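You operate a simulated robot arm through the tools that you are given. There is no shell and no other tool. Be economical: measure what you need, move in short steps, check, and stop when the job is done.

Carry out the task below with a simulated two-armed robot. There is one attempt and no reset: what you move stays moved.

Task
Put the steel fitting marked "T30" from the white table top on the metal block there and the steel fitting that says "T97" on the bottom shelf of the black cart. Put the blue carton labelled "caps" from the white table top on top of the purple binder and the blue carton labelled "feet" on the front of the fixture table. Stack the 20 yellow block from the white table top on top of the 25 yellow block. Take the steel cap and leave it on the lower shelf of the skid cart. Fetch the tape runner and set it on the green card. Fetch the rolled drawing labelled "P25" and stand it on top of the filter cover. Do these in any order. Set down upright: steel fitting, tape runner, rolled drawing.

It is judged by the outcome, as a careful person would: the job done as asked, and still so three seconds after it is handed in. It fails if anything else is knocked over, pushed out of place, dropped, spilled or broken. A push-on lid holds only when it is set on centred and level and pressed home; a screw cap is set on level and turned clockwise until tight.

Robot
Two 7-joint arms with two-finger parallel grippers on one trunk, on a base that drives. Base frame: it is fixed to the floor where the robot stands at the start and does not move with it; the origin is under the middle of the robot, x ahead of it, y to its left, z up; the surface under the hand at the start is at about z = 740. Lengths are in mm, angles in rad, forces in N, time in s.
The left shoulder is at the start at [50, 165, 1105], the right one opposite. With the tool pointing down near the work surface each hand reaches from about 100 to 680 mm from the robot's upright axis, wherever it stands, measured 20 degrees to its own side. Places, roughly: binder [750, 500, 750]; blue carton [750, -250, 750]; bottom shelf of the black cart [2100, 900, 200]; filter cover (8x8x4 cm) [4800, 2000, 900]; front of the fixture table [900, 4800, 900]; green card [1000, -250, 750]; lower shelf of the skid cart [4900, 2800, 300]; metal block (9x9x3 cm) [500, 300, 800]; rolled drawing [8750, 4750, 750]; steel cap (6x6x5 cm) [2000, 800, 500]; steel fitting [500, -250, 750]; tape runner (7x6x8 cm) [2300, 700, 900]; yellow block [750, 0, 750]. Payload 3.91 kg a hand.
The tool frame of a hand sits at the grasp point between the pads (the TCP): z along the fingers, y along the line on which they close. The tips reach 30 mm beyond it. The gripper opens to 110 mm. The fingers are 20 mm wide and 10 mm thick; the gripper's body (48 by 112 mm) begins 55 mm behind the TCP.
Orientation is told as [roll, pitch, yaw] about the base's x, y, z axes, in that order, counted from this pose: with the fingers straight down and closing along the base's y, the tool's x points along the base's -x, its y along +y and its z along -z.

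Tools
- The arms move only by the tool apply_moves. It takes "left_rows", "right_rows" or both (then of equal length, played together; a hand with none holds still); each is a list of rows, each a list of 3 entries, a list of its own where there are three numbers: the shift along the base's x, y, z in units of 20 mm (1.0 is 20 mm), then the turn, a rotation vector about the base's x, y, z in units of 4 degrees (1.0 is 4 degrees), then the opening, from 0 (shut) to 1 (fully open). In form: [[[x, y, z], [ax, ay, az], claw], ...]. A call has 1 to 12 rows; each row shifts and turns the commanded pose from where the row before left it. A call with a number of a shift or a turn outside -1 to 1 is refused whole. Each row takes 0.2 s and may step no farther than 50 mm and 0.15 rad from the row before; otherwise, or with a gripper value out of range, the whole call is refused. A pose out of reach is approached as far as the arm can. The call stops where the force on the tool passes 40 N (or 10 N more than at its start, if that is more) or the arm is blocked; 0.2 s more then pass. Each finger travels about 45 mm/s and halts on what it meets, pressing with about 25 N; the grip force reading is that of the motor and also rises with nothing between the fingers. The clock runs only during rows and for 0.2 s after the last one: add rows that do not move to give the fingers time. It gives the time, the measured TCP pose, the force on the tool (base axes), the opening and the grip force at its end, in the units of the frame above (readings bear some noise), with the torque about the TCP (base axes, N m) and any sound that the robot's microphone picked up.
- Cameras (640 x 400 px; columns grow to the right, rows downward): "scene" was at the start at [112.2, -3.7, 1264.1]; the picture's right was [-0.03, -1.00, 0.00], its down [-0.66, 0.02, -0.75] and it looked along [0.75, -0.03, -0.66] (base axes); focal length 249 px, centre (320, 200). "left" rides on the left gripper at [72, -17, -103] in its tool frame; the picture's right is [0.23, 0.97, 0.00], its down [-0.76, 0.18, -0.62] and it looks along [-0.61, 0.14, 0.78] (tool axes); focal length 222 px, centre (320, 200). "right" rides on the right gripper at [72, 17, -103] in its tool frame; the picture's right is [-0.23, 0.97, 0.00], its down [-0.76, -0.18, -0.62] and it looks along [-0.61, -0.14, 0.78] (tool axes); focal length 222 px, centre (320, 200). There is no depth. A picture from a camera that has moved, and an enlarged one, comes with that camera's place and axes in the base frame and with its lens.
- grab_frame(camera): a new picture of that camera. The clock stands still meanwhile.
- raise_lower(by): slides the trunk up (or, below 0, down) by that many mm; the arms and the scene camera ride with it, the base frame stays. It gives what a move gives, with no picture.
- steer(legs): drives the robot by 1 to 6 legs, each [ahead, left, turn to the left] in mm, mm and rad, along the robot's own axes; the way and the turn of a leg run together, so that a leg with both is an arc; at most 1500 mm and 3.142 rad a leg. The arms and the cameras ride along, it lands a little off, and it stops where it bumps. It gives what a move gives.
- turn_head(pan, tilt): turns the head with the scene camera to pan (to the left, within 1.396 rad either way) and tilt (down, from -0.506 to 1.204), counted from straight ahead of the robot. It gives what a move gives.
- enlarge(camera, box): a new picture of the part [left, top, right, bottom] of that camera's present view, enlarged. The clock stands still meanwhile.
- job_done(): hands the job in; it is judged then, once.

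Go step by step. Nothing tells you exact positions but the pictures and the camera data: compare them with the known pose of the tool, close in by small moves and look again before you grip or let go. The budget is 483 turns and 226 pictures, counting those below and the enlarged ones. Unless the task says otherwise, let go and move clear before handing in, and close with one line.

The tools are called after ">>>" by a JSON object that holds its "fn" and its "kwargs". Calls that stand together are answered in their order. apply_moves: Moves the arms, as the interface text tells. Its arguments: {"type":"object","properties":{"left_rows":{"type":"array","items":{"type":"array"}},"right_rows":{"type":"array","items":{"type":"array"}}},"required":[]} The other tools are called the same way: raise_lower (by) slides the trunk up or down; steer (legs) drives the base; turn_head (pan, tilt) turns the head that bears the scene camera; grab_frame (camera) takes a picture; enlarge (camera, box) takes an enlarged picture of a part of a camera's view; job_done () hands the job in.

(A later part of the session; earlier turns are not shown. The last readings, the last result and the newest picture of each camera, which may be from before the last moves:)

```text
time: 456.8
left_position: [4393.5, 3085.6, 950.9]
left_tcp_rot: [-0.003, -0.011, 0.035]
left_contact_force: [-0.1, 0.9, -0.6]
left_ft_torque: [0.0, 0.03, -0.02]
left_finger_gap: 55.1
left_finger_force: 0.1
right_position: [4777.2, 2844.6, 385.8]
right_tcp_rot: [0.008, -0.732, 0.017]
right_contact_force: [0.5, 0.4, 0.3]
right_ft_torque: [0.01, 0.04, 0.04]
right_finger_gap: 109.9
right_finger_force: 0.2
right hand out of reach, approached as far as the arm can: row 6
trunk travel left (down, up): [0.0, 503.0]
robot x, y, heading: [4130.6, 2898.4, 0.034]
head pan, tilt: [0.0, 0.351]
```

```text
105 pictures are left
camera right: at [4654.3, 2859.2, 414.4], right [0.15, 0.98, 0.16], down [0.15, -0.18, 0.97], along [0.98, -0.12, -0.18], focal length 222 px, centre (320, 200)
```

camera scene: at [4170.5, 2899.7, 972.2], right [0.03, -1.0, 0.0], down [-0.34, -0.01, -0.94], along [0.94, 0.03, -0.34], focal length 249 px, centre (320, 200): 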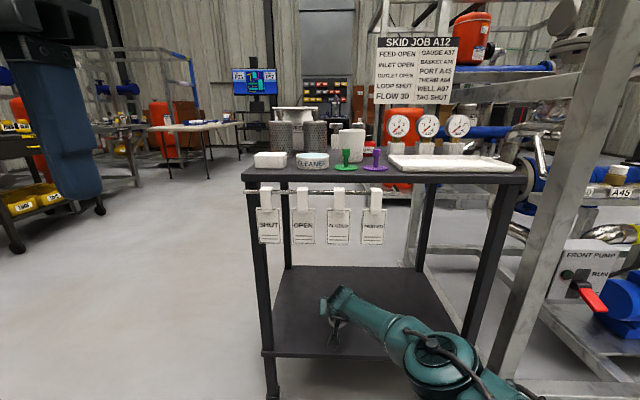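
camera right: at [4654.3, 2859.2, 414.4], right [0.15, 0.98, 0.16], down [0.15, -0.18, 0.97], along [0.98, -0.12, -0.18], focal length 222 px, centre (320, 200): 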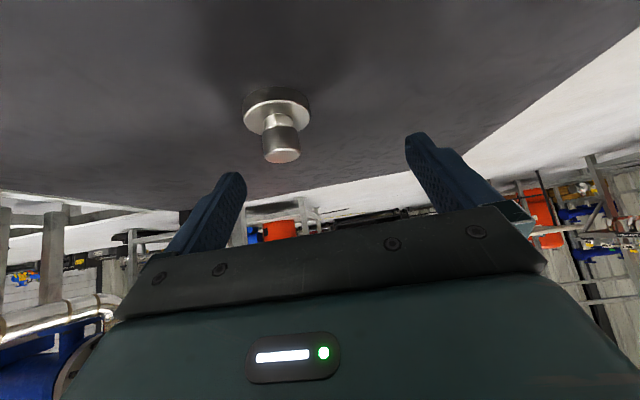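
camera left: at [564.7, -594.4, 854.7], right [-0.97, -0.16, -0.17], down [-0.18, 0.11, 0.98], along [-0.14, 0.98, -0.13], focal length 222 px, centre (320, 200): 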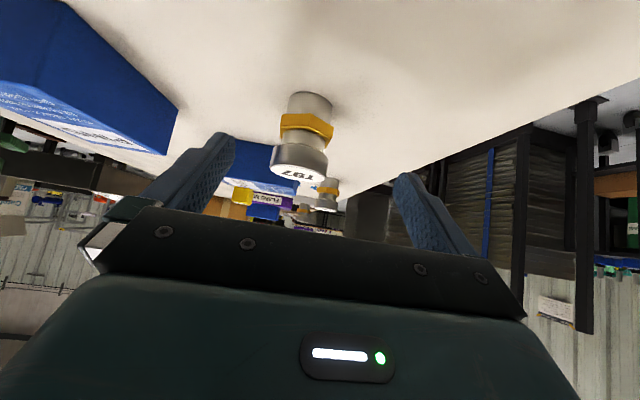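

The cap is on the lower shelf. I'll back out, raise the trunk and look for the way toward P25 at about (8750,4750).

>>> {"fn": "steer", "kwargs": {"legs": [[-450, 0, 0]]}}

>>> {"fn": "raise_lower", "kwargs": {"by": 325}}

>>> {"fn": "turn_head", "kwargs": {"pan": 0.4, "tilt": 0.2}}

>>> {"fn": "grab_frame", "kwargs": {"camera": "scene"}}

>>> {"fn": "turn_head", "kwargs": {"pan": -0.5, "tilt": 0.3}}

>>> {"fn": "grab_frame", "kwargs": {"camera": "scene"}}

```text
time: 459.5
left_position: [3946.2, 3073.1, 951.7]
left_tcp_rot: [-0.001, -0.01, 0.039]
left_contact_force: [-0.7, 0.1, 0.0]
left_ft_torque: [0.01, 0.01, 0.01]
left_finger_gap: 54.7
left_finger_force: 0.0
right_position: [4334.3, 2833.9, 386.0]
right_tcp_rot: [0.01, -0.733, 0.025]
right_contact_force: [-0.1, -0.6, -0.1]
right_ft_torque: [-0.01, -0.03, 0.0]
right_finger_gap: 110.2
right_finger_force: 0.0
trunk travel left (down, up): [0.0, 503.0]
robot x, y, heading: [3684.2, 2883.6, 0.039]
head pan, tilt: [0.0, 0.351]
```

```text
time: 462.7
left_position: [3945.3, 3072.8, 1277.7]
left_tcp_rot: [-0.001, -0.009, 0.038]
left_contact_force: [0.0, -0.8, -0.9]
left_ft_torque: [-0.02, -0.03, -0.01]
left_finger_gap: 55.0
left_finger_force: 0.0
right_position: [4333.3, 2833.5, 710.7]
right_tcp_rot: [0.01, -0.733, 0.025]
right_contact_force: [0.5, -0.1, 0.1]
right_ft_torque: [0.0, -0.02, -0.01]
right_finger_gap: 110.0
right_finger_force: 0.2
trunk travel left (down, up): [-325.0, 178.0]
robot x, y, heading: [3680.4, 2887.4, 0.043]
head pan, tilt: [0.0, 0.351]
```

```text
time: 463.6
left_position: [3945.5, 3072.1, 1275.8]
left_tcp_rot: [-0.001, -0.01, 0.038]
left_contact_force: [-0.7, 0.5, 0.0]
left_ft_torque: [0.02, 0.03, -0.01]
left_finger_gap: 55.2
left_finger_force: 0.2
right_position: [4333.8, 2834.0, 711.9]
right_tcp_rot: [0.011, -0.732, 0.024]
right_contact_force: [0.0, 0.0, 0.3]
right_ft_torque: [-0.03, -0.01, -0.02]
right_finger_gap: 110.0
right_finger_force: 0.1
trunk travel left (down, up): [-325.0, 178.0]
robot x, y, heading: [3686.8, 2884.4, 0.039]
head pan, tilt: [0.4, 0.201]
```

```text
104 pictures are left
camera scene: at [3797.4, 2923.3, 1311.2], right [0.42, -0.91, 0.0], down [-0.18, -0.08, -0.98], along [0.89, 0.41, -0.2], focal length 249 px, centre (320, 200)
```

scene: 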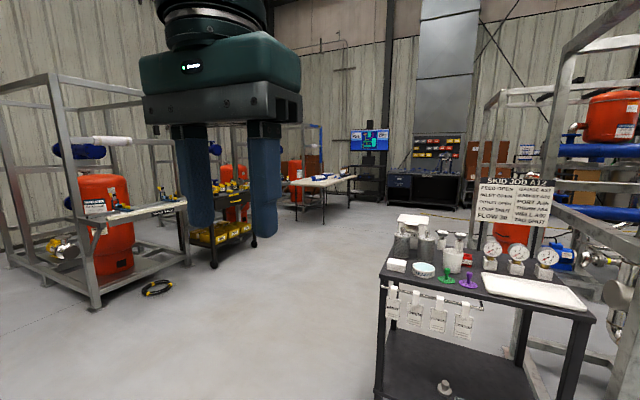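

```text
time: 464.8
left_position: [3944.6, 3072.3, 1276.6]
left_tcp_rot: [-0.002, -0.012, 0.038]
left_contact_force: [-0.4, -0.6, -0.5]
left_ft_torque: [0.01, -0.01, 0.01]
left_finger_gap: 55.2
left_finger_force: 0.0
right_position: [4332.3, 2833.0, 710.5]
right_tcp_rot: [0.009, -0.733, 0.024]
right_contact_force: [-0.2, 0.0, -0.2]
right_ft_torque: [0.02, 0.01, 0.01]
right_finger_gap: 110.1
right_finger_force: 0.1
trunk travel left (down, up): [-325.0, 178.0]
robot x, y, heading: [3687.0, 2881.3, 0.038]
head pan, tilt: [-0.499, 0.3]
```

```text
103 pictures are left
camera scene: at [3796.6, 2842.4, 1302.0], right [-0.44, -0.9, 0.0], down [-0.26, 0.13, -0.96], along [0.86, -0.42, -0.3], focal length 249 px, centre (320, 200)
```

scene: 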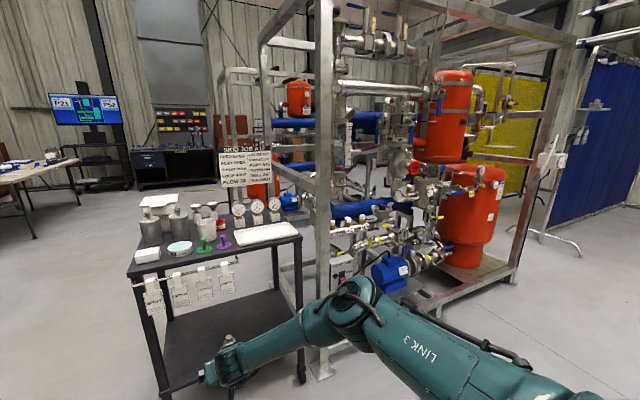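

>>> {"fn": "enlarge", "kwargs": {"camera": "scene", "box": [310, 130, 470, 300]}}

>>> {"fn": "turn_head", "kwargs": {"pan": 0.75, "tilt": 0.2}}

>>> {"fn": "grab_frame", "kwargs": {"camera": "scene"}}

```text
2.35 times, centred on (390, 215) of scene
camera zoom: at [3796.6, 2842.4, 1302.0], right [-0.44, -0.9, 0.0], down [-0.26, 0.13, -0.96], along [0.86, -0.42, -0.3], focal length 587 px, centre (155, 165)
```

zoom: 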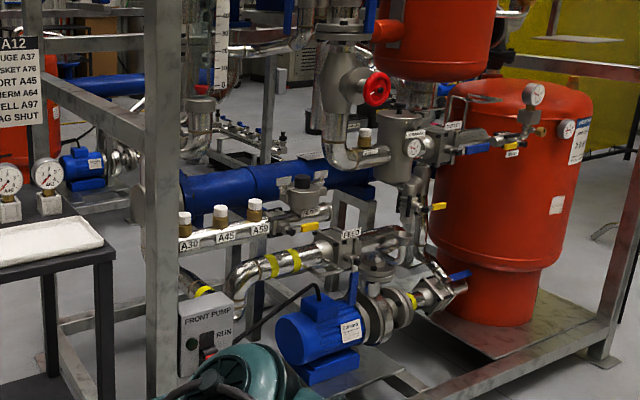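

```text
time: 466.2
left_position: [3945.4, 3072.6, 1275.5]
left_tcp_rot: [-0.003, -0.011, 0.039]
left_contact_force: [0.1, -0.1, 0.1]
left_ft_torque: [-0.01, -0.01, 0.0]
left_finger_gap: 55.0
left_finger_force: 0.1
right_position: [4333.3, 2833.7, 711.8]
right_tcp_rot: [0.009, -0.732, 0.026]
right_contact_force: [0.1, 0.2, -0.4]
right_ft_torque: [-0.02, 0.0, -0.03]
right_finger_gap: 109.9
right_finger_force: 0.1
trunk travel left (down, up): [-325.0, 178.0]
robot x, y, heading: [3686.5, 2879.6, 0.042]
head pan, tilt: [0.75, 0.201]
```

```text
101 pictures are left
camera scene: at [3778.7, 2950.0, 1311.2], right [0.71, -0.71, 0.0], down [-0.14, -0.14, -0.98], along [0.69, 0.69, -0.2], focal length 249 px, centre (320, 200)
```

scene: 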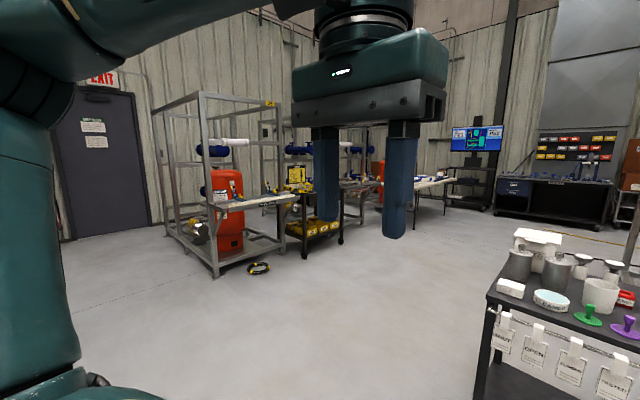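

The way is clear: the white table with the rolled drawings is at about (8100–8700,4700). I'll strafe left, turn and drive there.

>>> {"fn": "steer", "kwargs": {"legs": [[0, 650, 0], [0, 0, 0.25], [1500, 0, 0], [1500, 0, 0], [500, 0, 0]]}}

>>> {"fn": "turn_head", "kwargs": {"pan": -0.05, "tilt": 0.4}}

>>> {"fn": "grab_frame", "kwargs": {"camera": "scene"}}

```text
time: 488.9
left_position: [7006.2, 4758.1, 1275.9]
left_tcp_rot: [-0.002, -0.012, 0.312]
left_contact_force: [0.6, 0.5, 0.3]
left_ft_torque: [0.01, 0.0, 0.01]
left_finger_gap: 55.2
left_finger_force: 0.1
right_position: [7429.1, 4633.8, 699.0]
right_tcp_rot: [0.027, -0.696, 0.278]
right_contact_force: [0.0, -0.5, 1.3]
right_ft_torque: [0.0, 0.02, 0.03]
right_finger_gap: 110.1
right_finger_force: 0.1
trunk travel left (down, up): [-325.0, 178.0]
robot x, y, heading: [6804.6, 4505.2, 0.314]
head pan, tilt: [0.75, 0.201]
stopped in leg 5: the force on the tool passed its limit at 90 N (the readings are from after the stop); the commanded pose is now the measured one
```

```text
time: 490.0
left_position: [7006.4, 4756.7, 1276.3]
left_tcp_rot: [-0.001, -0.01, 0.311]
left_contact_force: [0.2, -0.9, 0.2]
left_ft_torque: [-0.01, 0.03, -0.02]
left_finger_gap: 55.0
left_finger_force: 0.1
right_position: [7428.1, 4633.0, 698.1]
right_tcp_rot: [0.028, -0.697, 0.279]
right_contact_force: [-0.4, 0.6, -0.2]
right_ft_torque: [-0.01, 0.03, -0.01]
right_finger_gap: 110.0
right_finger_force: 0.0
trunk travel left (down, up): [-325.0, 178.0]
robot x, y, heading: [6804.9, 4503.7, 0.31]
head pan, tilt: [-0.051, 0.4]
```

```text
100 pictures are left
camera scene: at [6922.0, 4536.5, 1292.7], right [0.26, -0.97, 0.0], down [-0.38, -0.1, -0.92], along [0.89, 0.24, -0.39], focal length 249 px, centre (320, 200)
```

scene: 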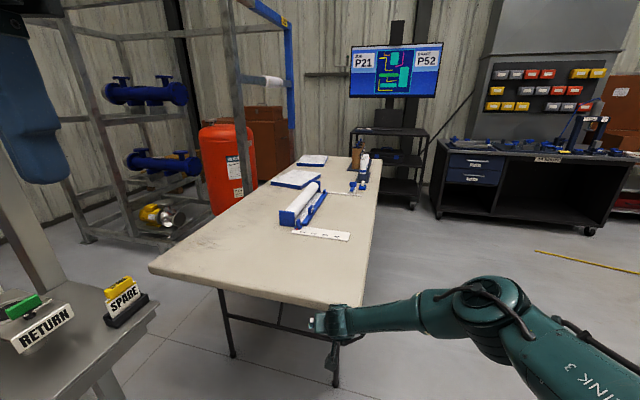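

The right hand bumped this table's edge. I'll back off right away and check for disturbance.

>>> {"fn": "steer", "kwargs": {"legs": [[-250, 0, 0]]}}

>>> {"fn": "raise_lower", "kwargs": {"by": 178}}

>>> {"fn": "grab_frame", "kwargs": {"camera": "scene"}}

```text
time: 491.8
left_position: [6766.8, 4681.1, 1276.5]
left_tcp_rot: [-0.002, -0.011, 0.317]
left_contact_force: [-0.1, 0.8, -0.4]
left_ft_torque: [0.01, 0.0, 0.01]
left_finger_gap: 54.8
left_finger_force: 0.0
right_position: [7191.6, 4556.9, 698.5]
right_tcp_rot: [0.028, -0.698, 0.282]
right_contact_force: [0.0, -0.7, 0.0]
right_ft_torque: [-0.02, 0.0, 0.03]
right_finger_gap: 110.2
right_finger_force: 0.0
trunk travel left (down, up): [-325.0, 178.0]
robot x, y, heading: [6569.4, 4427.8, 0.32]
head pan, tilt: [-0.051, 0.4]
```

```text
time: 493.8
left_position: [6768.7, 4679.7, 1454.3]
left_tcp_rot: [-0.002, -0.011, 0.314]
left_contact_force: [-0.2, -0.2, -0.1]
left_ft_torque: [0.02, 0.02, -0.01]
left_finger_gap: 55.1
left_finger_force: 0.0
right_position: [7192.3, 4557.4, 876.0]
right_tcp_rot: [0.028, -0.696, 0.281]
right_contact_force: [-0.3, -0.7, 0.1]
right_ft_torque: [0.01, 0.01, 0.02]
right_finger_gap: 109.8
right_finger_force: 0.1
trunk travel left (down, up): [-503.0, 0.0]
robot x, y, heading: [6569.2, 4425.2, 0.314]
head pan, tilt: [-0.051, 0.4]
```

```text
99 pictures are left
camera scene: at [6685.7, 4460.1, 1470.7], right [0.26, -0.97, 0.0], down [-0.38, -0.1, -0.92], along [0.89, 0.24, -0.39], focal length 249 px, centre (320, 200)
```

scene: 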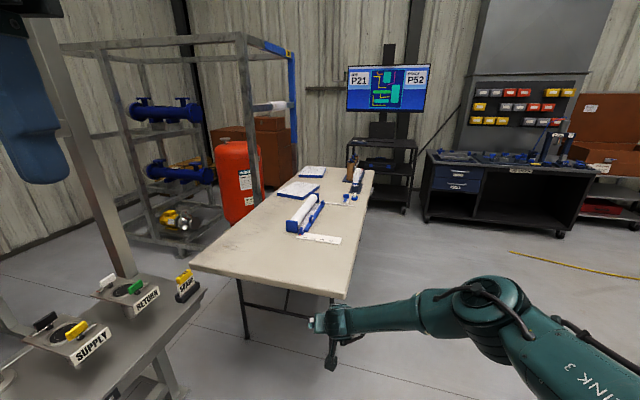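

>>> {"fn": "enlarge", "kwargs": {"camera": "scene", "box": [270, 140, 400, 250]}}

```text
3.64 times, centred on (335, 195) of scene
camera zoom: at [6685.7, 4460.1, 1470.7], right [0.26, -0.97, 0.0], down [-0.38, -0.1, -0.92], along [0.89, 0.24, -0.39], focal length 907 px, centre (266, 218)
```

zoom: 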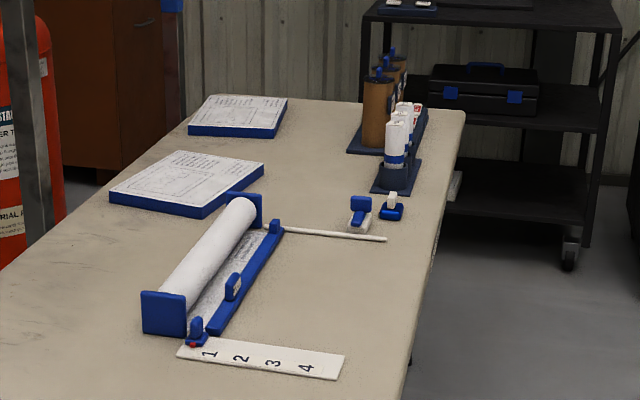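

The rolled drawings stand in a blue rack at about (8690,4690), near the table's right edge (y≈4550). I'll go around to that side.

>>> {"fn": "steer", "kwargs": {"legs": [[0, 0, -0.314], [0, -650, 0], [1500, 0, 0], [550, 0, 0], [0, 0, 1.571]]}}

>>> {"fn": "turn_head", "kwargs": {"pan": 0, "tilt": 0.6}}

>>> {"fn": "grab_frame", "kwargs": {"camera": "scene"}}

```text
time: 514.4
left_position: [8398.6, 4043.5, 1455.4]
left_tcp_rot: [-0.002, -0.01, 1.581]
left_contact_force: [-0.5, -0.9, -0.2]
left_ft_torque: [0.02, -0.01, 0.0]
left_finger_gap: 55.0
left_finger_force: 0.1
right_position: [8642.9, 4411.2, 876.9]
right_tcp_rot: [0.028, -0.696, 1.546]
right_contact_force: [-0.6, 0.7, -0.1]
right_ft_torque: [0.0, 0.04, 0.03]
right_finger_gap: 110.0
right_finger_force: 0.1
trunk travel left (down, up): [-503.0, 0.0]
robot x, y, heading: [8583.3, 3781.6, 1.578]
head pan, tilt: [-0.051, 0.4]
```

```text
time: 515.1
left_position: [8400.3, 4044.6, 1455.5]
left_tcp_rot: [-0.002, -0.01, 1.581]
left_contact_force: [-0.8, 0.7, 0.4]
left_ft_torque: [-0.01, -0.01, -0.04]
left_finger_gap: 54.7
left_finger_force: 0.0
right_position: [8645.0, 4410.4, 876.5]
right_tcp_rot: [0.028, -0.696, 1.549]
right_contact_force: [0.1, 0.3, 0.5]
right_ft_torque: [-0.02, 0.0, -0.01]
right_finger_gap: 109.8
right_finger_force: 0.0
trunk travel left (down, up): [-503.0, 0.0]
robot x, y, heading: [8582.1, 3775.4, 1.582]
head pan, tilt: [0.0, 0.6]
```

```text
97 pictures are left
camera scene: at [8579.5, 3895.0, 1452.5], right [1.0, 0.01, 0.0], down [0.01, -0.56, -0.83], along [-0.01, 0.83, -0.56], focal length 249 px, centre (320, 200)
```

scene: 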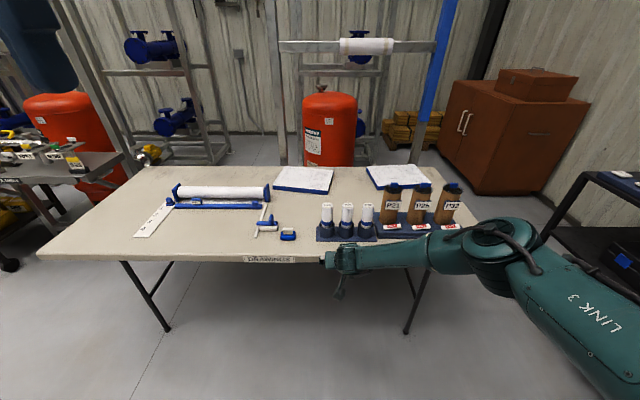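

>>> {"fn": "enlarge", "kwargs": {"camera": "scene", "box": [300, 165, 480, 275]}}

```text
3.56 times, centred on (390, 220) of scene
camera zoom: at [8579.5, 3895.0, 1452.5], right [1.0, 0.01, 0.0], down [0.01, -0.56, -0.83], along [-0.01, 0.83, -0.56], focal length 886 px, centre (71, 129)
```

zoom: 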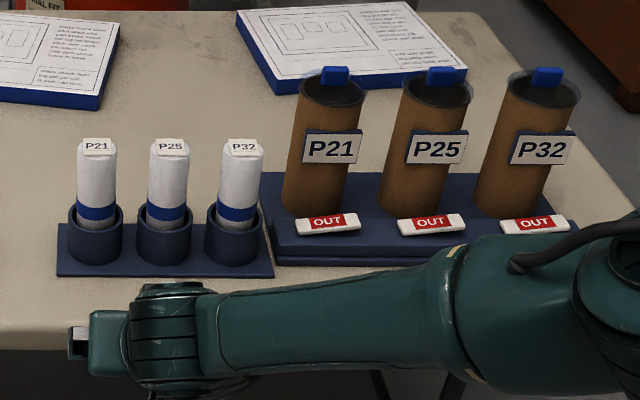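

P25 is the middle white roll, at about (8677,4674) with its top at about z=908 and neighbours ±75 mm. I'll narrow the gripper opening and move closer.

>>> {"fn": "apply_moves", "kwargs": {"right_rows": [[[0, 0, 0], [0, 0, 0], 0.64], [[0, 0, 0], [0, 0, 0], 0.64], [[0, 0, 0], [0, 0, 0], 0.64]]}}

>>> {"fn": "steer", "kwargs": {"legs": [[130, -30, 0]]}}

>>> {"fn": "grab_frame", "kwargs": {"camera": "right"}}

>>> {"fn": "enlarge", "kwargs": {"camera": "scene", "box": [280, 165, 460, 285]}}

```text
time: 515.9
left_position: [8399.5, 4044.5, 1454.3]
left_tcp_rot: [-0.003, -0.01, 1.581]
left_contact_force: [0.1, 0.0, 0.6]
left_ft_torque: [0.02, -0.01, -0.01]
left_finger_gap: 55.0
left_finger_force: 0.0
right_position: [8643.9, 4411.6, 876.8]
right_tcp_rot: [0.028, -0.695, 1.547]
right_contact_force: [-0.7, 0.0, 1.1]
right_ft_torque: [0.0, 0.03, 0.03]
right_finger_gap: 70.3
right_finger_force: 0.1
trunk travel left (down, up): [-503.0, 0.0]
robot x, y, heading: [8583.1, 3778.4, 1.584]
head pan, tilt: [0.0, 0.6]
```

```text
time: 517.2
left_position: [8428.9, 4175.4, 1453.7]
left_tcp_rot: [-0.001, -0.01, 1.582]
left_contact_force: [-0.1, 0.3, -0.1]
left_ft_torque: [-0.03, 0.0, 0.02]
left_finger_gap: 55.0
left_finger_force: 0.0
right_position: [8671.6, 4542.6, 876.0]
right_tcp_rot: [0.026, -0.694, 1.547]
right_contact_force: [-0.4, 0.4, 0.3]
right_ft_torque: [-0.01, 0.02, 0.0]
right_finger_gap: 70.5
right_finger_force: 0.1
trunk travel left (down, up): [-503.0, 0.0]
robot x, y, heading: [8612.0, 3907.6, 1.583]
head pan, tilt: [0.0, 0.6]
```

```text
95 pictures are left
camera right: at [8655.6, 4420.6, 909.3], right [-0.97, 0.18, 0.17], down [0.2, 0.18, 0.96], along [0.14, 0.97, -0.21], focal length 222 px, centre (320, 200)
```

right: 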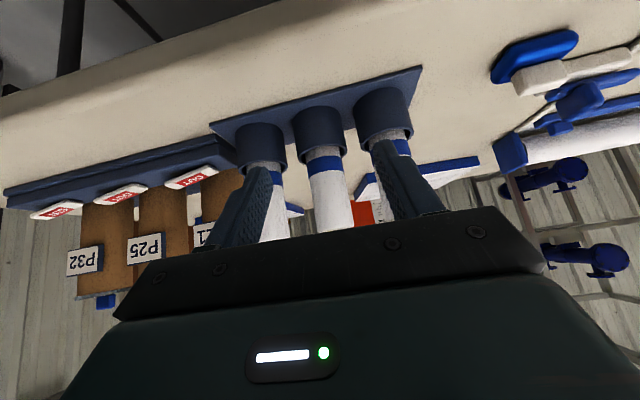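

```text
3.33 times, centred on (370, 225) of scene
camera zoom: at [8607.8, 4026.6, 1452.4], right [1.0, 0.01, 0.0], down [0.01, -0.57, -0.82], along [-0.01, 0.82, -0.57], focal length 831 px, centre (153, 117)
```

zoom: 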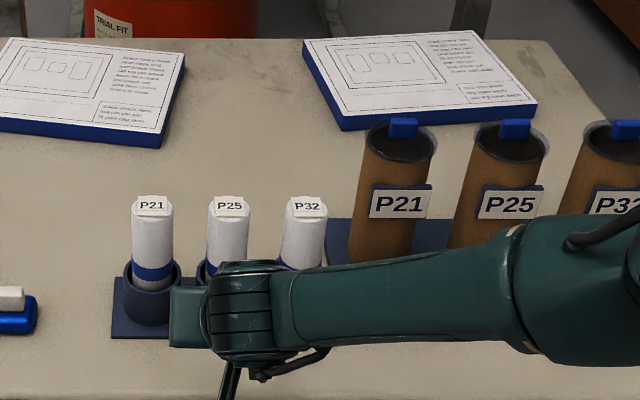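

>>> {"fn": "apply_moves", "kwargs": {"right_rows": [[[0.25, 0, -0.6], [0, 0, 0], 0.64], [[0, 0, 0], [0, 0, 0], 0.64]]}}

>>> {"fn": "steer", "kwargs": {"legs": [[75, 0, 0]]}}

>>> {"fn": "grab_frame", "kwargs": {"camera": "right"}}

```text
time: 517.8
left_position: [8427.8, 4174.6, 1453.1]
left_tcp_rot: [-0.001, -0.009, 1.581]
left_contact_force: [-0.4, 0.9, -0.6]
left_ft_torque: [0.0, -0.03, 0.0]
left_finger_gap: 54.9
left_finger_force: 0.1
right_position: [8676.4, 4542.0, 864.6]
right_tcp_rot: [0.028, -0.697, 1.547]
right_contact_force: [0.6, 0.8, -0.1]
right_ft_torque: [-0.02, -0.01, 0.01]
right_finger_gap: 70.4
right_finger_force: 0.0
trunk travel left (down, up): [-503.0, 0.0]
robot x, y, heading: [8606.0, 3907.4, 1.58]
head pan, tilt: [0.0, 0.6]
```

```text
time: 518.8
left_position: [8427.9, 4249.8, 1454.7]
left_tcp_rot: [-0.002, -0.01, 1.579]
left_contact_force: [0.2, 0.3, 0.0]
left_ft_torque: [-0.02, 0.03, 0.01]
left_finger_gap: 55.0
left_finger_force: 0.1
right_position: [8677.5, 4617.0, 864.0]
right_tcp_rot: [0.027, -0.695, 1.547]
right_contact_force: [1.4, 0.5, 0.3]
right_ft_torque: [-0.01, -0.01, -0.02]
right_finger_gap: 70.6
right_finger_force: 0.0
trunk travel left (down, up): [-503.0, 0.0]
robot x, y, heading: [8608.3, 3983.8, 1.583]
head pan, tilt: [0.0, 0.6]
```

```text
93 pictures are left
camera right: at [8660.0, 4494.9, 896.9], right [-0.97, 0.18, 0.17], down [0.2, 0.18, 0.96], along [0.14, 0.97, -0.21], focal length 222 px, centre (320, 200)
```

right: 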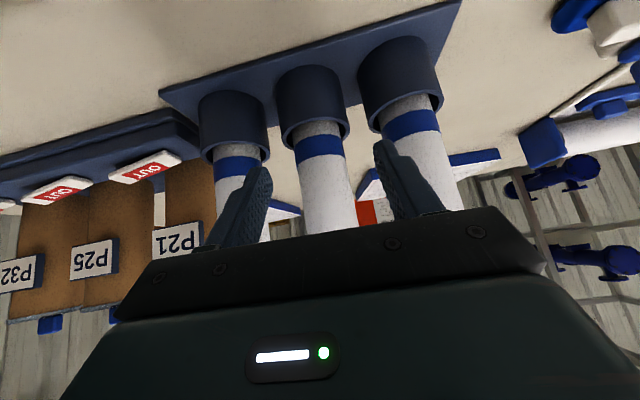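

>>> {"fn": "steer", "kwargs": {"legs": [[56, 0, 0]]}}

>>> {"fn": "grab_frame", "kwargs": {"camera": "right"}}

>>> {"fn": "enlarge", "kwargs": {"camera": "scene", "box": [280, 165, 400, 245]}}

```text
time: 519.8
left_position: [8425.7, 4308.2, 1455.2]
left_tcp_rot: [-0.001, -0.008, 1.582]
left_contact_force: [0.1, 0.5, -0.5]
left_ft_torque: [-0.04, -0.02, 0.01]
left_finger_gap: 55.1
left_finger_force: 0.0
right_position: [8676.4, 4672.7, 863.7]
right_tcp_rot: [0.027, -0.696, 1.547]
right_contact_force: [-0.4, -0.1, -0.1]
right_ft_torque: [-0.01, 0.01, -0.03]
right_finger_gap: 70.4
right_finger_force: 0.0
trunk travel left (down, up): [-503.0, 0.0]
robot x, y, heading: [8609.9, 4038.9, 1.582]
head pan, tilt: [0.0, 0.6]
```

```text
92 pictures are left
camera right: at [8658.9, 4551.6, 896.6], right [-0.97, 0.18, 0.17], down [0.2, 0.18, 0.96], along [0.14, 0.97, -0.21], focal length 222 px, centre (320, 200)
```

right: 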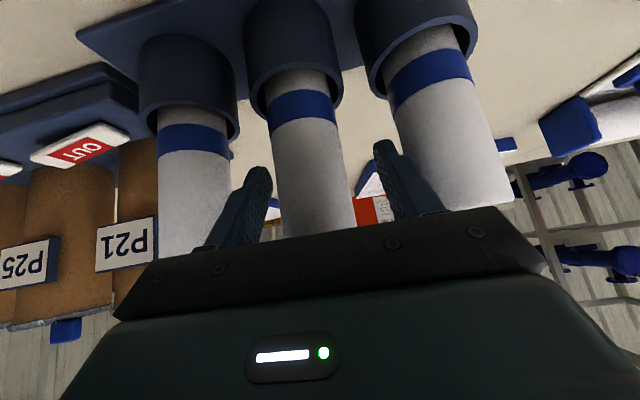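

```text
5.00 times, centred on (340, 205) of scene
camera zoom: at [8606.2, 4157.9, 1452.3], right [1.0, 0.01, 0.0], down [0.01, -0.57, -0.82], along [-0.01, 0.82, -0.57], focal length 1247 px, centre (220, 175)
```

zoom: 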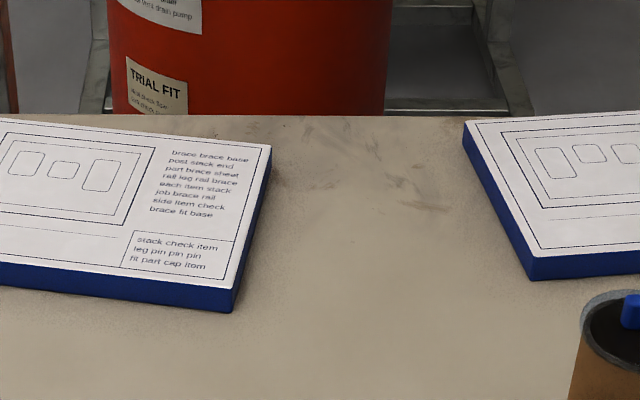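

The roll is between the fingers. I'll close.

>>> {"fn": "apply_moves", "kwargs": {"right_rows": [[[0, 0, 0], [0, 0, 0], 0.2], [[0, 0, 0], [0, 0, 0], 0.2], [[0, 0, 0], [0, 0, 0], 0.2], [[0, 0, 0], [0, 0, 0], 0.2], [[0, 0, 0], [0, 0, 0], 0.2]]}}

>>> {"fn": "grab_frame", "kwargs": {"camera": "right"}}

```text
time: 521.0
left_position: [8427.0, 4304.5, 1454.6]
left_tcp_rot: [-0.003, -0.011, 1.581]
left_contact_force: [-0.2, 1.0, 0.6]
left_ft_torque: [0.01, 0.03, 0.0]
left_finger_gap: 54.9
left_finger_force: 0.1
right_position: [8676.4, 4673.2, 864.3]
right_tcp_rot: [0.029, -0.698, 1.547]
right_contact_force: [2.0, -0.3, 3.3]
right_ft_torque: [0.02, -0.44, -0.04]
right_finger_gap: 43.4
right_finger_force: 25.2
trunk travel left (down, up): [-503.0, 0.0]
robot x, y, heading: [8608.4, 4038.9, 1.582]
head pan, tilt: [0.0, 0.6]
```

```text
90 pictures are left
camera right: at [8659.5, 4551.0, 897.6], right [-0.97, 0.18, 0.17], down [0.2, 0.18, 0.96], along [0.14, 0.97, -0.21], focal length 222 px, centre (320, 200)
```

right: 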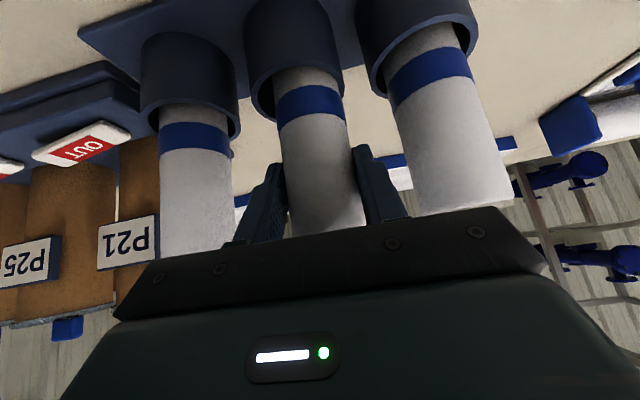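

Gripped (43 mm). I'll lift it straight out of the cup.

>>> {"fn": "apply_moves", "kwargs": {"right_rows": [[[0, 0, 0.5], [0, 0, 0], 0.2], [[0, 0, 0.5], [0, 0, 0], 0.2], [[0, 0, 0.5], [0, 0, 0], 0.2], [[0, 0, 0.5], [0, 0, 0], 0.2], [[0, 0, 0.7], [0, 0, 0], 0.2], [[0, 0, 0.7], [0, 0, 0], 0.2], [[0, 0, 0.7], [0, 0, 0], 0.2], [[0, 0, 0.7], [0, 0, 0], 0.2], [[0, 0, 0.7], [0, 0, 0], 0.2], [[0, 0, 0.7], [0, 0, 0], 0.2]]}}

>>> {"fn": "grab_frame", "kwargs": {"camera": "right"}}

```text
time: 523.2
left_position: [8427.0, 4305.7, 1455.6]
left_tcp_rot: [-0.003, -0.01, 1.58]
left_contact_force: [0.3, -0.2, 0.3]
left_ft_torque: [0.02, 0.02, -0.04]
left_finger_gap: 54.9
left_finger_force: 0.2
right_position: [8675.3, 4671.1, 987.5]
right_tcp_rot: [0.028, -0.694, 1.548]
right_contact_force: [-0.5, -0.4, -1.0]
right_ft_torque: [0.01, -0.03, -0.02]
right_finger_gap: 42.9
right_finger_force: 25.0
trunk travel left (down, up): [-503.0, 0.0]
robot x, y, heading: [8606.0, 4041.1, 1.581]
head pan, tilt: [0.0, 0.6]
```

```text
89 pictures are left
camera right: at [8659.0, 4549.7, 1021.0], right [-0.97, 0.18, 0.17], down [0.2, 0.18, 0.96], along [0.14, 0.97, -0.21], focal length 222 px, centre (320, 200)
```

right: 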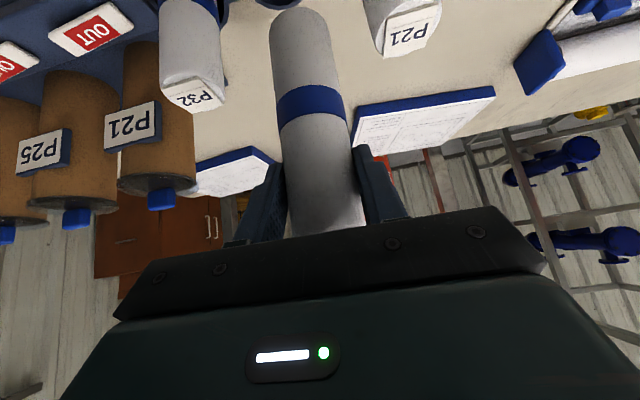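

P25 is out, with its bottom about 113 mm below the TCP. I'll back off and drive back toward the skid.

>>> {"fn": "steer", "kwargs": {"legs": [[-300, 0, 0], [0, 0, 1.571], [1500, 0, 0], [1500, 0, 0], [1400, 0, 0], [0, 0, 0]]}}

>>> {"fn": "turn_head", "kwargs": {"pan": 0.3, "tilt": 0.4}}

>>> {"fn": "grab_frame", "kwargs": {"camera": "scene"}}

```text
time: 549.8
left_position: [3966.9, 3567.9, 1455.5]
left_tcp_rot: [-0.003, -0.01, 3.133]
left_contact_force: [0.9, 0.3, -0.5]
left_ft_torque: [-0.01, 0.03, -0.01]
left_finger_gap: 54.9
left_finger_force: 0.1
right_position: [3605.6, 3823.8, 987.4]
right_tcp_rot: [0.028, -0.697, 3.099]
right_contact_force: [1.0, 0.4, -1.9]
right_ft_torque: [0.02, -0.01, 0.0]
right_finger_gap: 42.8
right_finger_force: 25.1
trunk travel left (down, up): [-503.0, 0.0]
robot x, y, heading: [4237.6, 3743.1, 3.128]
head pan, tilt: [0.0, 0.6]
```

```text
time: 550.6
left_position: [3965.9, 3567.9, 1454.4]
left_tcp_rot: [-0.003, -0.011, 3.131]
left_contact_force: [-0.3, 0.7, 0.1]
left_ft_torque: [0.01, -0.01, -0.01]
left_finger_gap: 55.0
left_finger_force: 0.1
right_position: [3606.5, 3824.4, 988.3]
right_tcp_rot: [0.028, -0.696, 3.098]
right_contact_force: [0.5, 0.5, -1.0]
right_ft_torque: [0.01, -0.01, -0.01]
right_finger_gap: 42.9
right_finger_force: 25.0
trunk travel left (down, up): [-503.0, 0.0]
robot x, y, heading: [4237.6, 3742.1, 3.134]
head pan, tilt: [0.3, 0.4]
```

```text
88 pictures are left
camera scene: at [4116.9, 3717.0, 1470.6], right [-0.29, 0.96, 0.0], down [0.37, 0.11, -0.92], along [-0.88, -0.26, -0.39], focal length 249 px, centre (320, 200)
```

scene: 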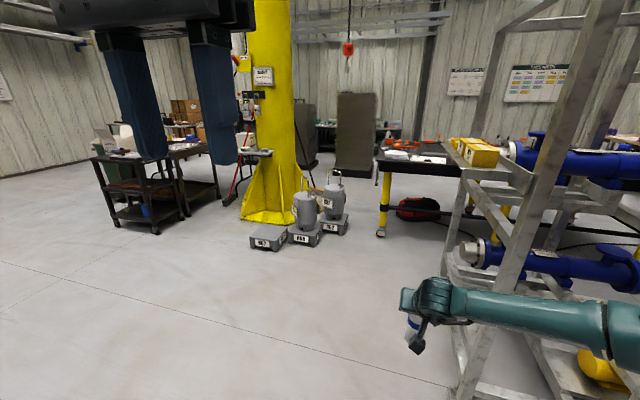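

>>> {"fn": "steer", "kwargs": {"legs": [[430, 0, 0], [0, 1500, 0], [0, 250, 0], [0, 0, 3.14]]}}

>>> {"fn": "turn_head", "kwargs": {"pan": 0, "tilt": 0.45}}

>>> {"fn": "grab_frame", "kwargs": {"camera": "scene"}}

```text
time: 575.9
left_position: [4021.0, 2180.6, 1454.5]
left_tcp_rot: [-0.003, -0.01, -0.025]
left_contact_force: [0.1, -0.4, 0.0]
left_ft_torque: [0.03, 0.04, 0.0]
left_finger_gap: 54.8
left_finger_force: 0.0
right_position: [4378.5, 1919.3, 987.3]
right_tcp_rot: [0.027, -0.696, -0.057]
right_contact_force: [0.0, -1.5, -1.2]
right_ft_torque: [-0.09, 0.08, -0.02]
right_finger_gap: 42.5
right_finger_force: 25.2
trunk travel left (down, up): [-503.0, 0.0]
robot x, y, heading: [3750.0, 2011.4, -0.023]
head pan, tilt: [0.3, 0.4]
```

```text
time: 576.7
left_position: [4020.8, 2181.8, 1454.4]
left_tcp_rot: [0.0, -0.009, -0.025]
left_contact_force: [-0.8, -0.4, -0.2]
left_ft_torque: [-0.04, 0.02, 0.0]
left_finger_gap: 55.1
left_finger_force: 0.1
right_position: [4378.0, 1918.6, 987.6]
right_tcp_rot: [0.028, -0.695, -0.059]
right_contact_force: [-0.3, 0.4, -0.8]
right_ft_torque: [0.02, 0.02, 0.0]
right_finger_gap: 42.6
right_finger_force: 24.8
trunk travel left (down, up): [-503.0, 0.0]
robot x, y, heading: [3747.9, 2008.9, -0.022]
head pan, tilt: [0.0, 0.45]
```

```text
87 pictures are left
camera scene: at [3868.7, 2005.1, 1466.0], right [-0.02, -1.0, 0.0], down [-0.44, 0.01, -0.9], along [0.9, -0.02, -0.44], focal length 249 px, centre (320, 200)
```

scene: 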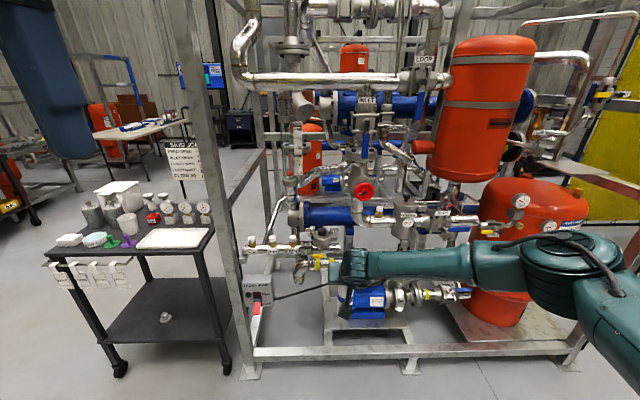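

>>> {"fn": "enlarge", "kwargs": {"camera": "scene", "box": [235, 180, 395, 300]}}

```text
3.33 times, centred on (315, 240) of scene
camera zoom: at [3868.7, 2005.1, 1466.0], right [-0.02, -1.0, 0.0], down [-0.44, 0.01, -0.9], along [0.9, -0.02, -0.44], focal length 831 px, centre (337, 67)
```

zoom: 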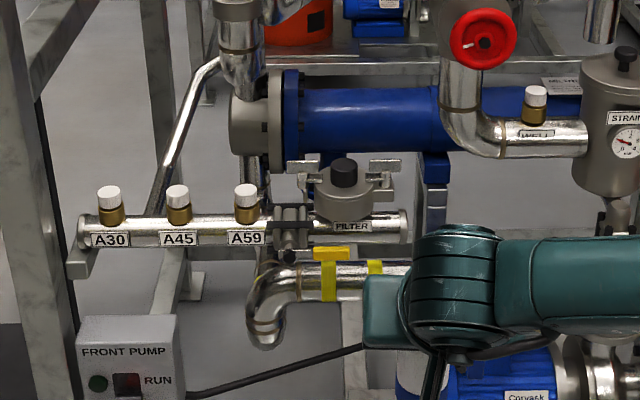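

The "FILTER" unit is visible with a dark cap on top. I'll get closer for a better look.

>>> {"fn": "steer", "kwargs": {"legs": [[150, -60, 0]]}}

>>> {"fn": "turn_head", "kwargs": {"pan": 0.05, "tilt": 0.6}}

>>> {"fn": "grab_frame", "kwargs": {"camera": "right"}}

>>> {"fn": "enlarge", "kwargs": {"camera": "scene", "box": [240, 120, 400, 240]}}

```text
time: 578.1
left_position: [4169.7, 2118.0, 1454.1]
left_tcp_rot: [-0.001, -0.01, -0.026]
left_contact_force: [0.4, -0.3, 0.2]
left_ft_torque: [0.02, 0.05, -0.02]
left_finger_gap: 54.8
left_finger_force: 0.1
right_position: [4524.7, 1854.7, 986.8]
right_tcp_rot: [0.027, -0.695, -0.059]
right_contact_force: [-0.3, 0.1, -1.9]
right_ft_torque: [0.01, 0.03, -0.01]
right_finger_gap: 42.7
right_finger_force: 24.8
trunk travel left (down, up): [-503.0, 0.0]
robot x, y, heading: [3892.6, 1946.1, -0.028]
head pan, tilt: [0.0, 0.45]
```

```text
time: 578.8
left_position: [4168.5, 2117.3, 1455.0]
left_tcp_rot: [-0.003, -0.011, -0.026]
left_contact_force: [0.1, 0.0, -0.5]
left_ft_torque: [0.01, 0.02, 0.02]
left_finger_gap: 54.8
left_finger_force: 0.0
right_position: [4524.8, 1854.9, 988.0]
right_tcp_rot: [0.028, -0.697, -0.059]
right_contact_force: [0.6, -0.3, -1.4]
right_ft_torque: [0.01, 0.0, 0.01]
right_finger_gap: 42.6
right_finger_force: 25.1
trunk travel left (down, up): [-503.0, 0.0]
robot x, y, heading: [3897.7, 1942.6, -0.024]
head pan, tilt: [0.051, 0.6]
```

```text
85 pictures are left
camera right: at [4403.6, 1876.6, 1020.8], right [0.21, 0.96, 0.17], down [0.18, -0.21, 0.96], along [0.96, -0.18, -0.21], focal length 222 px, centre (320, 200)
```

right: 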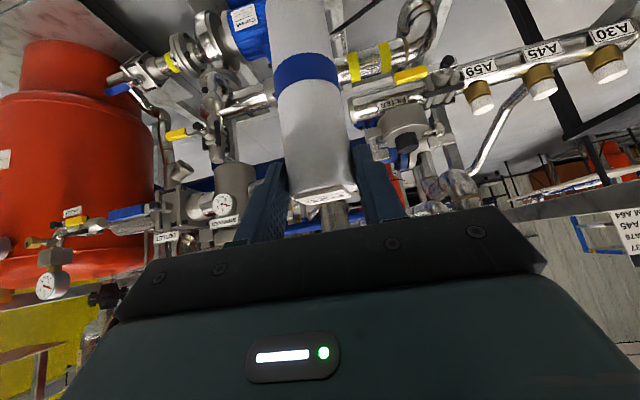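

```text
3.33 times, centred on (320, 180) of scene
camera zoom: at [4011.9, 1945.7, 1452.5], right [0.03, -1.0, 0.0], down [-0.56, -0.01, -0.83], along [0.83, 0.02, -0.56], focal length 831 px, centre (320, 267)
```

zoom: 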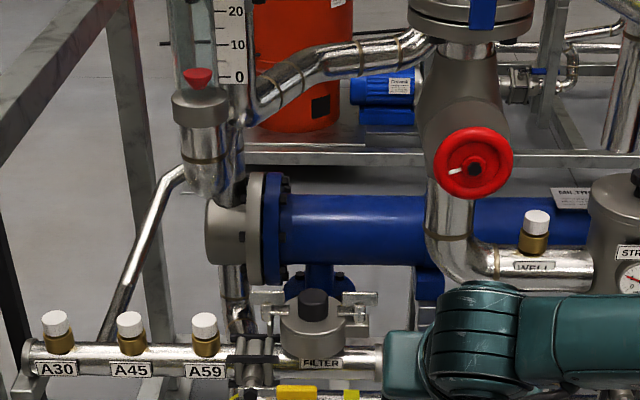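

The triangulated filter cap top is at about (4795,1973,879). I'll zoom in from the wrist camera and the scene camera.

>>> {"fn": "enlarge", "kwargs": {"camera": "right", "box": [340, 70, 480, 180]}}

>>> {"fn": "enlarge", "kwargs": {"camera": "scene", "box": [285, 175, 355, 225]}}

```text
3.64 times, centred on (410, 125) of right
camera zoom: at [4403.6, 1876.6, 1020.8], right [0.21, 0.96, 0.17], down [0.18, -0.21, 0.96], along [0.96, -0.18, -0.21], focal length 808 px, centre (-7, 473)
```

zoom: 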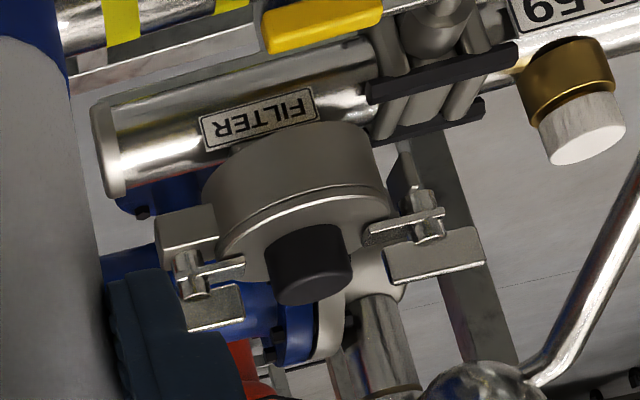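

```text
8.00 times, centred on (320, 200) of scene
camera zoom: at [4011.9, 1945.7, 1452.5], right [0.03, -1.0, 0.0], down [-0.56, -0.01, -0.83], along [0.83, 0.02, -0.56], focal length 1995 px, centre (320, 200)
```

zoom: 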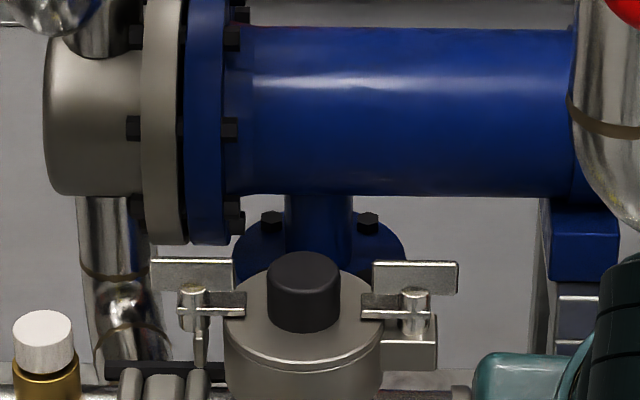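

The filter cover is a latched lid with a flat black knob about 35 mm across, centre about (4791,1972), top z about 884. I'll raise the hand, approach, and use the left wrist camera for a side view.

>>> {"fn": "apply_moves", "kwargs": {"right_rows": [[[0, 0, 0.8], [0, 0, 0], 0.2], [[0, 0, 0.8], [0, 0, 0], 0.2], [[0, 0, 0.8], [0, 0, 0], 0.2], [[0, 0, 0.8], [0, 0, 0], 0.2]]}}

>>> {"fn": "steer", "kwargs": {"legs": [[0, 122, 0], [150, 0, 0]]}}

>>> {"fn": "grab_frame", "kwargs": {"camera": "scene"}}

>>> {"fn": "grab_frame", "kwargs": {"camera": "left"}}

```text
time: 579.8
left_position: [4168.0, 2117.0, 1454.5]
left_tcp_rot: [-0.003, -0.012, -0.027]
left_contact_force: [-0.7, -0.1, -0.4]
left_ft_torque: [-0.02, 0.0, 0.0]
left_finger_gap: 55.0
left_finger_force: 0.1
right_position: [4525.7, 1853.9, 1052.5]
right_tcp_rot: [0.028, -0.696, -0.056]
right_contact_force: [-0.1, 0.7, -1.8]
right_ft_torque: [0.01, 0.01, 0.01]
right_finger_gap: 42.3
right_finger_force: 24.9
trunk travel left (down, up): [-503.0, 0.0]
robot x, y, heading: [3895.2, 1944.2, -0.026]
head pan, tilt: [0.051, 0.6]
```

```text
time: 582.5
left_position: [4321.5, 2235.0, 1454.3]
left_tcp_rot: [-0.003, -0.01, -0.023]
left_contact_force: [0.2, 0.2, -0.2]
left_ft_torque: [-0.02, 0.0, -0.03]
left_finger_gap: 55.0
left_finger_force: 0.1
right_position: [4679.2, 1972.4, 1052.5]
right_tcp_rot: [0.028, -0.694, -0.057]
right_contact_force: [0.1, -0.7, -0.9]
right_ft_torque: [0.02, 0.04, -0.03]
right_finger_gap: 42.4
right_finger_force: 25.1
trunk travel left (down, up): [-503.0, 0.0]
robot x, y, heading: [4048.2, 2062.1, -0.023]
head pan, tilt: [0.051, 0.6]
```

```text
81 pictures are left
camera scene: at [4165.8, 2063.3, 1452.4], right [0.03, -1.0, 0.0], down [-0.57, -0.02, -0.82], along [0.82, 0.02, -0.57], focal length 249 px, centre (320, 200)
```

scene: 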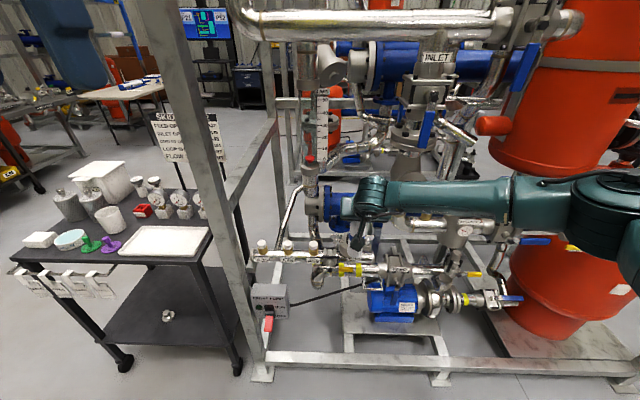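

```text
80 pictures are left
camera left: at [4247.1, 2219.6, 1557.8], right [-0.2, 0.98, 0.0], down [0.76, 0.16, 0.63], along [0.62, 0.13, -0.78], focal length 222 px, centre (320, 200)
```

left: 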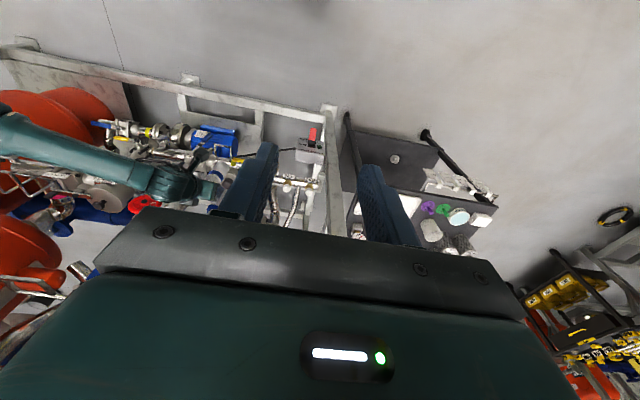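

>>> {"fn": "enlarge", "kwargs": {"camera": "scene", "box": [300, 190, 420, 290]}}

>>> {"fn": "enlarge", "kwargs": {"camera": "left", "box": [180, 140, 260, 220]}}

>>> {"fn": "enlarge", "kwargs": {"camera": "right", "box": [240, 0, 440, 140]}}

```text
4.00 times, centred on (360, 240) of scene
camera zoom: at [4165.8, 2063.3, 1452.4], right [0.03, -1.0, 0.0], down [-0.57, -0.02, -0.82], along [0.82, 0.02, -0.57], focal length 997 px, centre (160, 40)
```

zoom: 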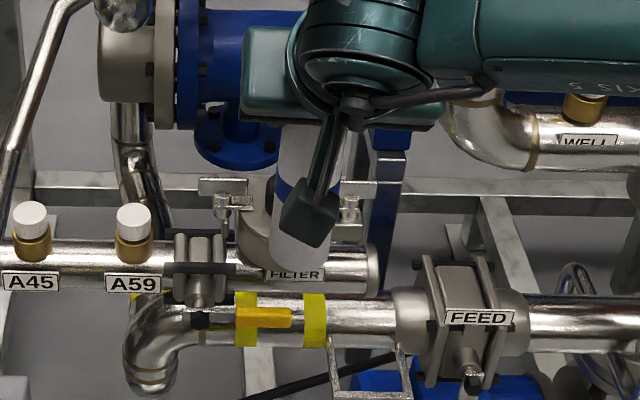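

```text
5.00 times, centred on (220, 180) of left
camera zoom: at [4247.1, 2219.6, 1557.8], right [-0.2, 0.98, 0.0], down [0.76, 0.16, 0.63], along [0.62, 0.13, -0.78], focal length 1111 px, centre (820, 300)
```

zoom: 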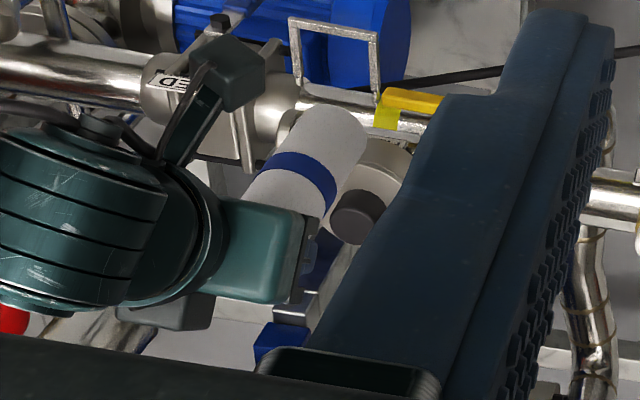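

```text
2.86 times, centred on (340, 70) of right
camera zoom: at [4557.5, 1994.7, 1084.9], right [0.21, 0.96, 0.17], down [0.18, -0.21, 0.96], along [0.96, -0.17, -0.21], focal length 635 px, centre (263, 571)
```

zoom: 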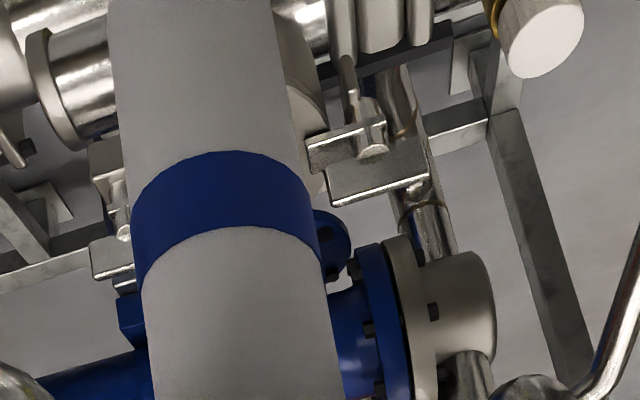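

The left camera sees both the roll and the knob. The best knob estimate is (4780,1974.5,883). I'll advance so the roll sits above it and recheck in both views.

>>> {"fn": "steer", "kwargs": {"legs": [[97, 4, 0]]}}

>>> {"fn": "enlarge", "kwargs": {"camera": "scene", "box": [300, 190, 420, 290]}}

>>> {"fn": "grab_frame", "kwargs": {"camera": "left"}}

```text
time: 583.7
left_position: [4417.6, 2236.3, 1456.0]
left_tcp_rot: [-0.001, -0.011, -0.024]
left_contact_force: [0.0, 0.0, -0.6]
left_ft_torque: [0.02, -0.01, 0.01]
left_finger_gap: 54.8
left_finger_force: 0.0
right_position: [4775.8, 1974.5, 1051.9]
right_tcp_rot: [0.027, -0.695, -0.056]
right_contact_force: [-0.4, 0.0, -1.3]
right_ft_torque: [0.02, 0.04, -0.01]
right_finger_gap: 42.6
right_finger_force: 25.6
trunk travel left (down, up): [-503.0, 0.0]
robot x, y, heading: [4148.8, 2066.0, -0.023]
head pan, tilt: [0.051, 0.6]
```

```text
4.00 times, centred on (360, 240) of scene
camera zoom: at [4262.9, 2065.0, 1452.4], right [0.03, -1.0, 0.0], down [-0.57, -0.02, -0.82], along [0.82, 0.02, -0.57], focal length 997 px, centre (160, 40)
```

zoom: 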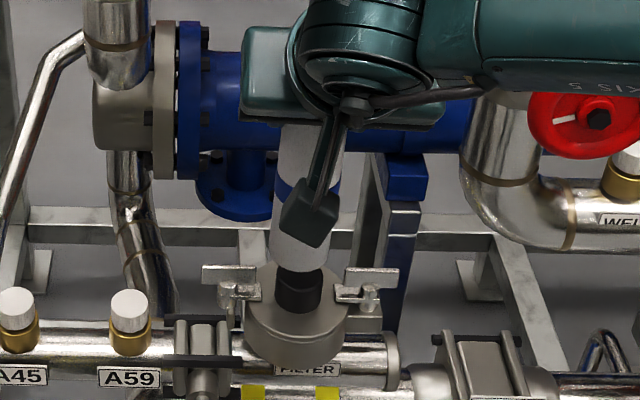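

```text
75 pictures are left
camera left: at [4344.1, 2221.2, 1557.9], right [-0.2, 0.98, 0.0], down [0.76, 0.16, 0.63], along [0.62, 0.13, -0.78], focal length 222 px, centre (320, 200)
```

left: 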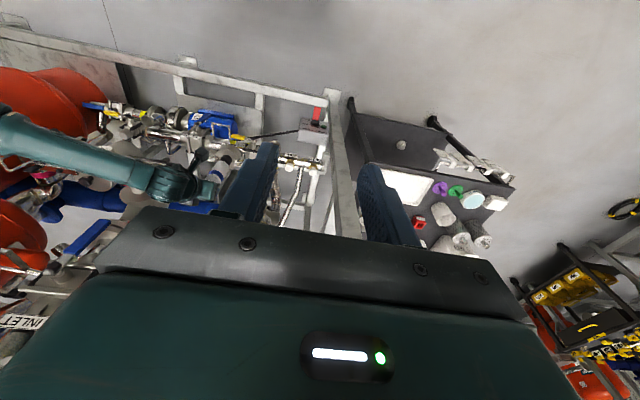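

Comparing views, the roll has slipped about 20–40 mm lower in the grip, so its bottom is already close to the knob. I'll check with the left camera zoom.

>>> {"fn": "enlarge", "kwargs": {"camera": "left", "box": [180, 130, 260, 200]}}

>>> {"fn": "enlarge", "kwargs": {"camera": "scene", "box": [340, 235, 390, 275]}}

```text
5.71 times, centred on (220, 165) of left
camera zoom: at [4344.1, 2221.2, 1557.9], right [-0.2, 0.98, 0.0], down [0.76, 0.16, 0.63], along [0.62, 0.13, -0.78], focal length 1269 px, centre (891, 400)
```

zoom: 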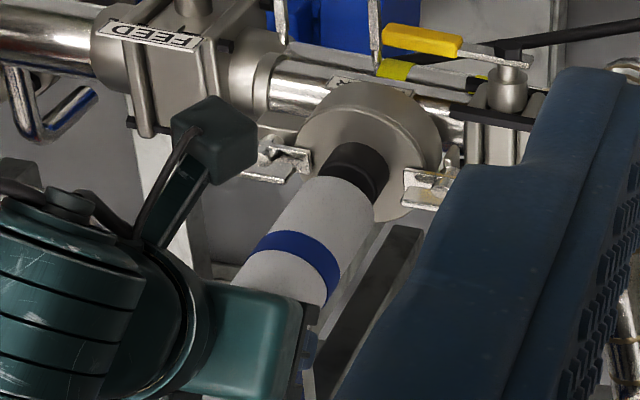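

```text
10.00 times, centred on (365, 255) of scene
camera zoom: at [4262.9, 2065.0, 1452.4], right [0.03, -1.0, 0.0], down [-0.57, -0.02, -0.82], along [0.82, 0.02, -0.57], focal length 2493 px, centre (-130, -350)
```

zoom: 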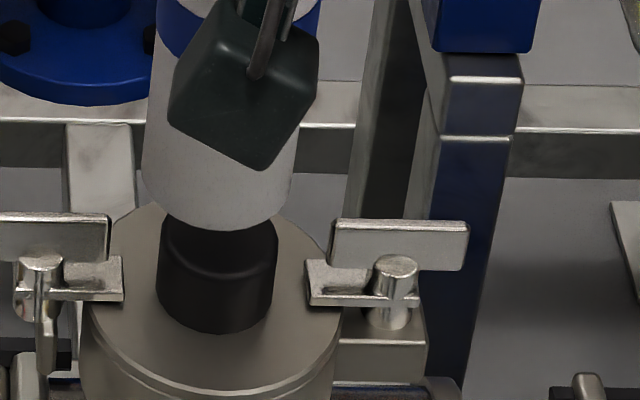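

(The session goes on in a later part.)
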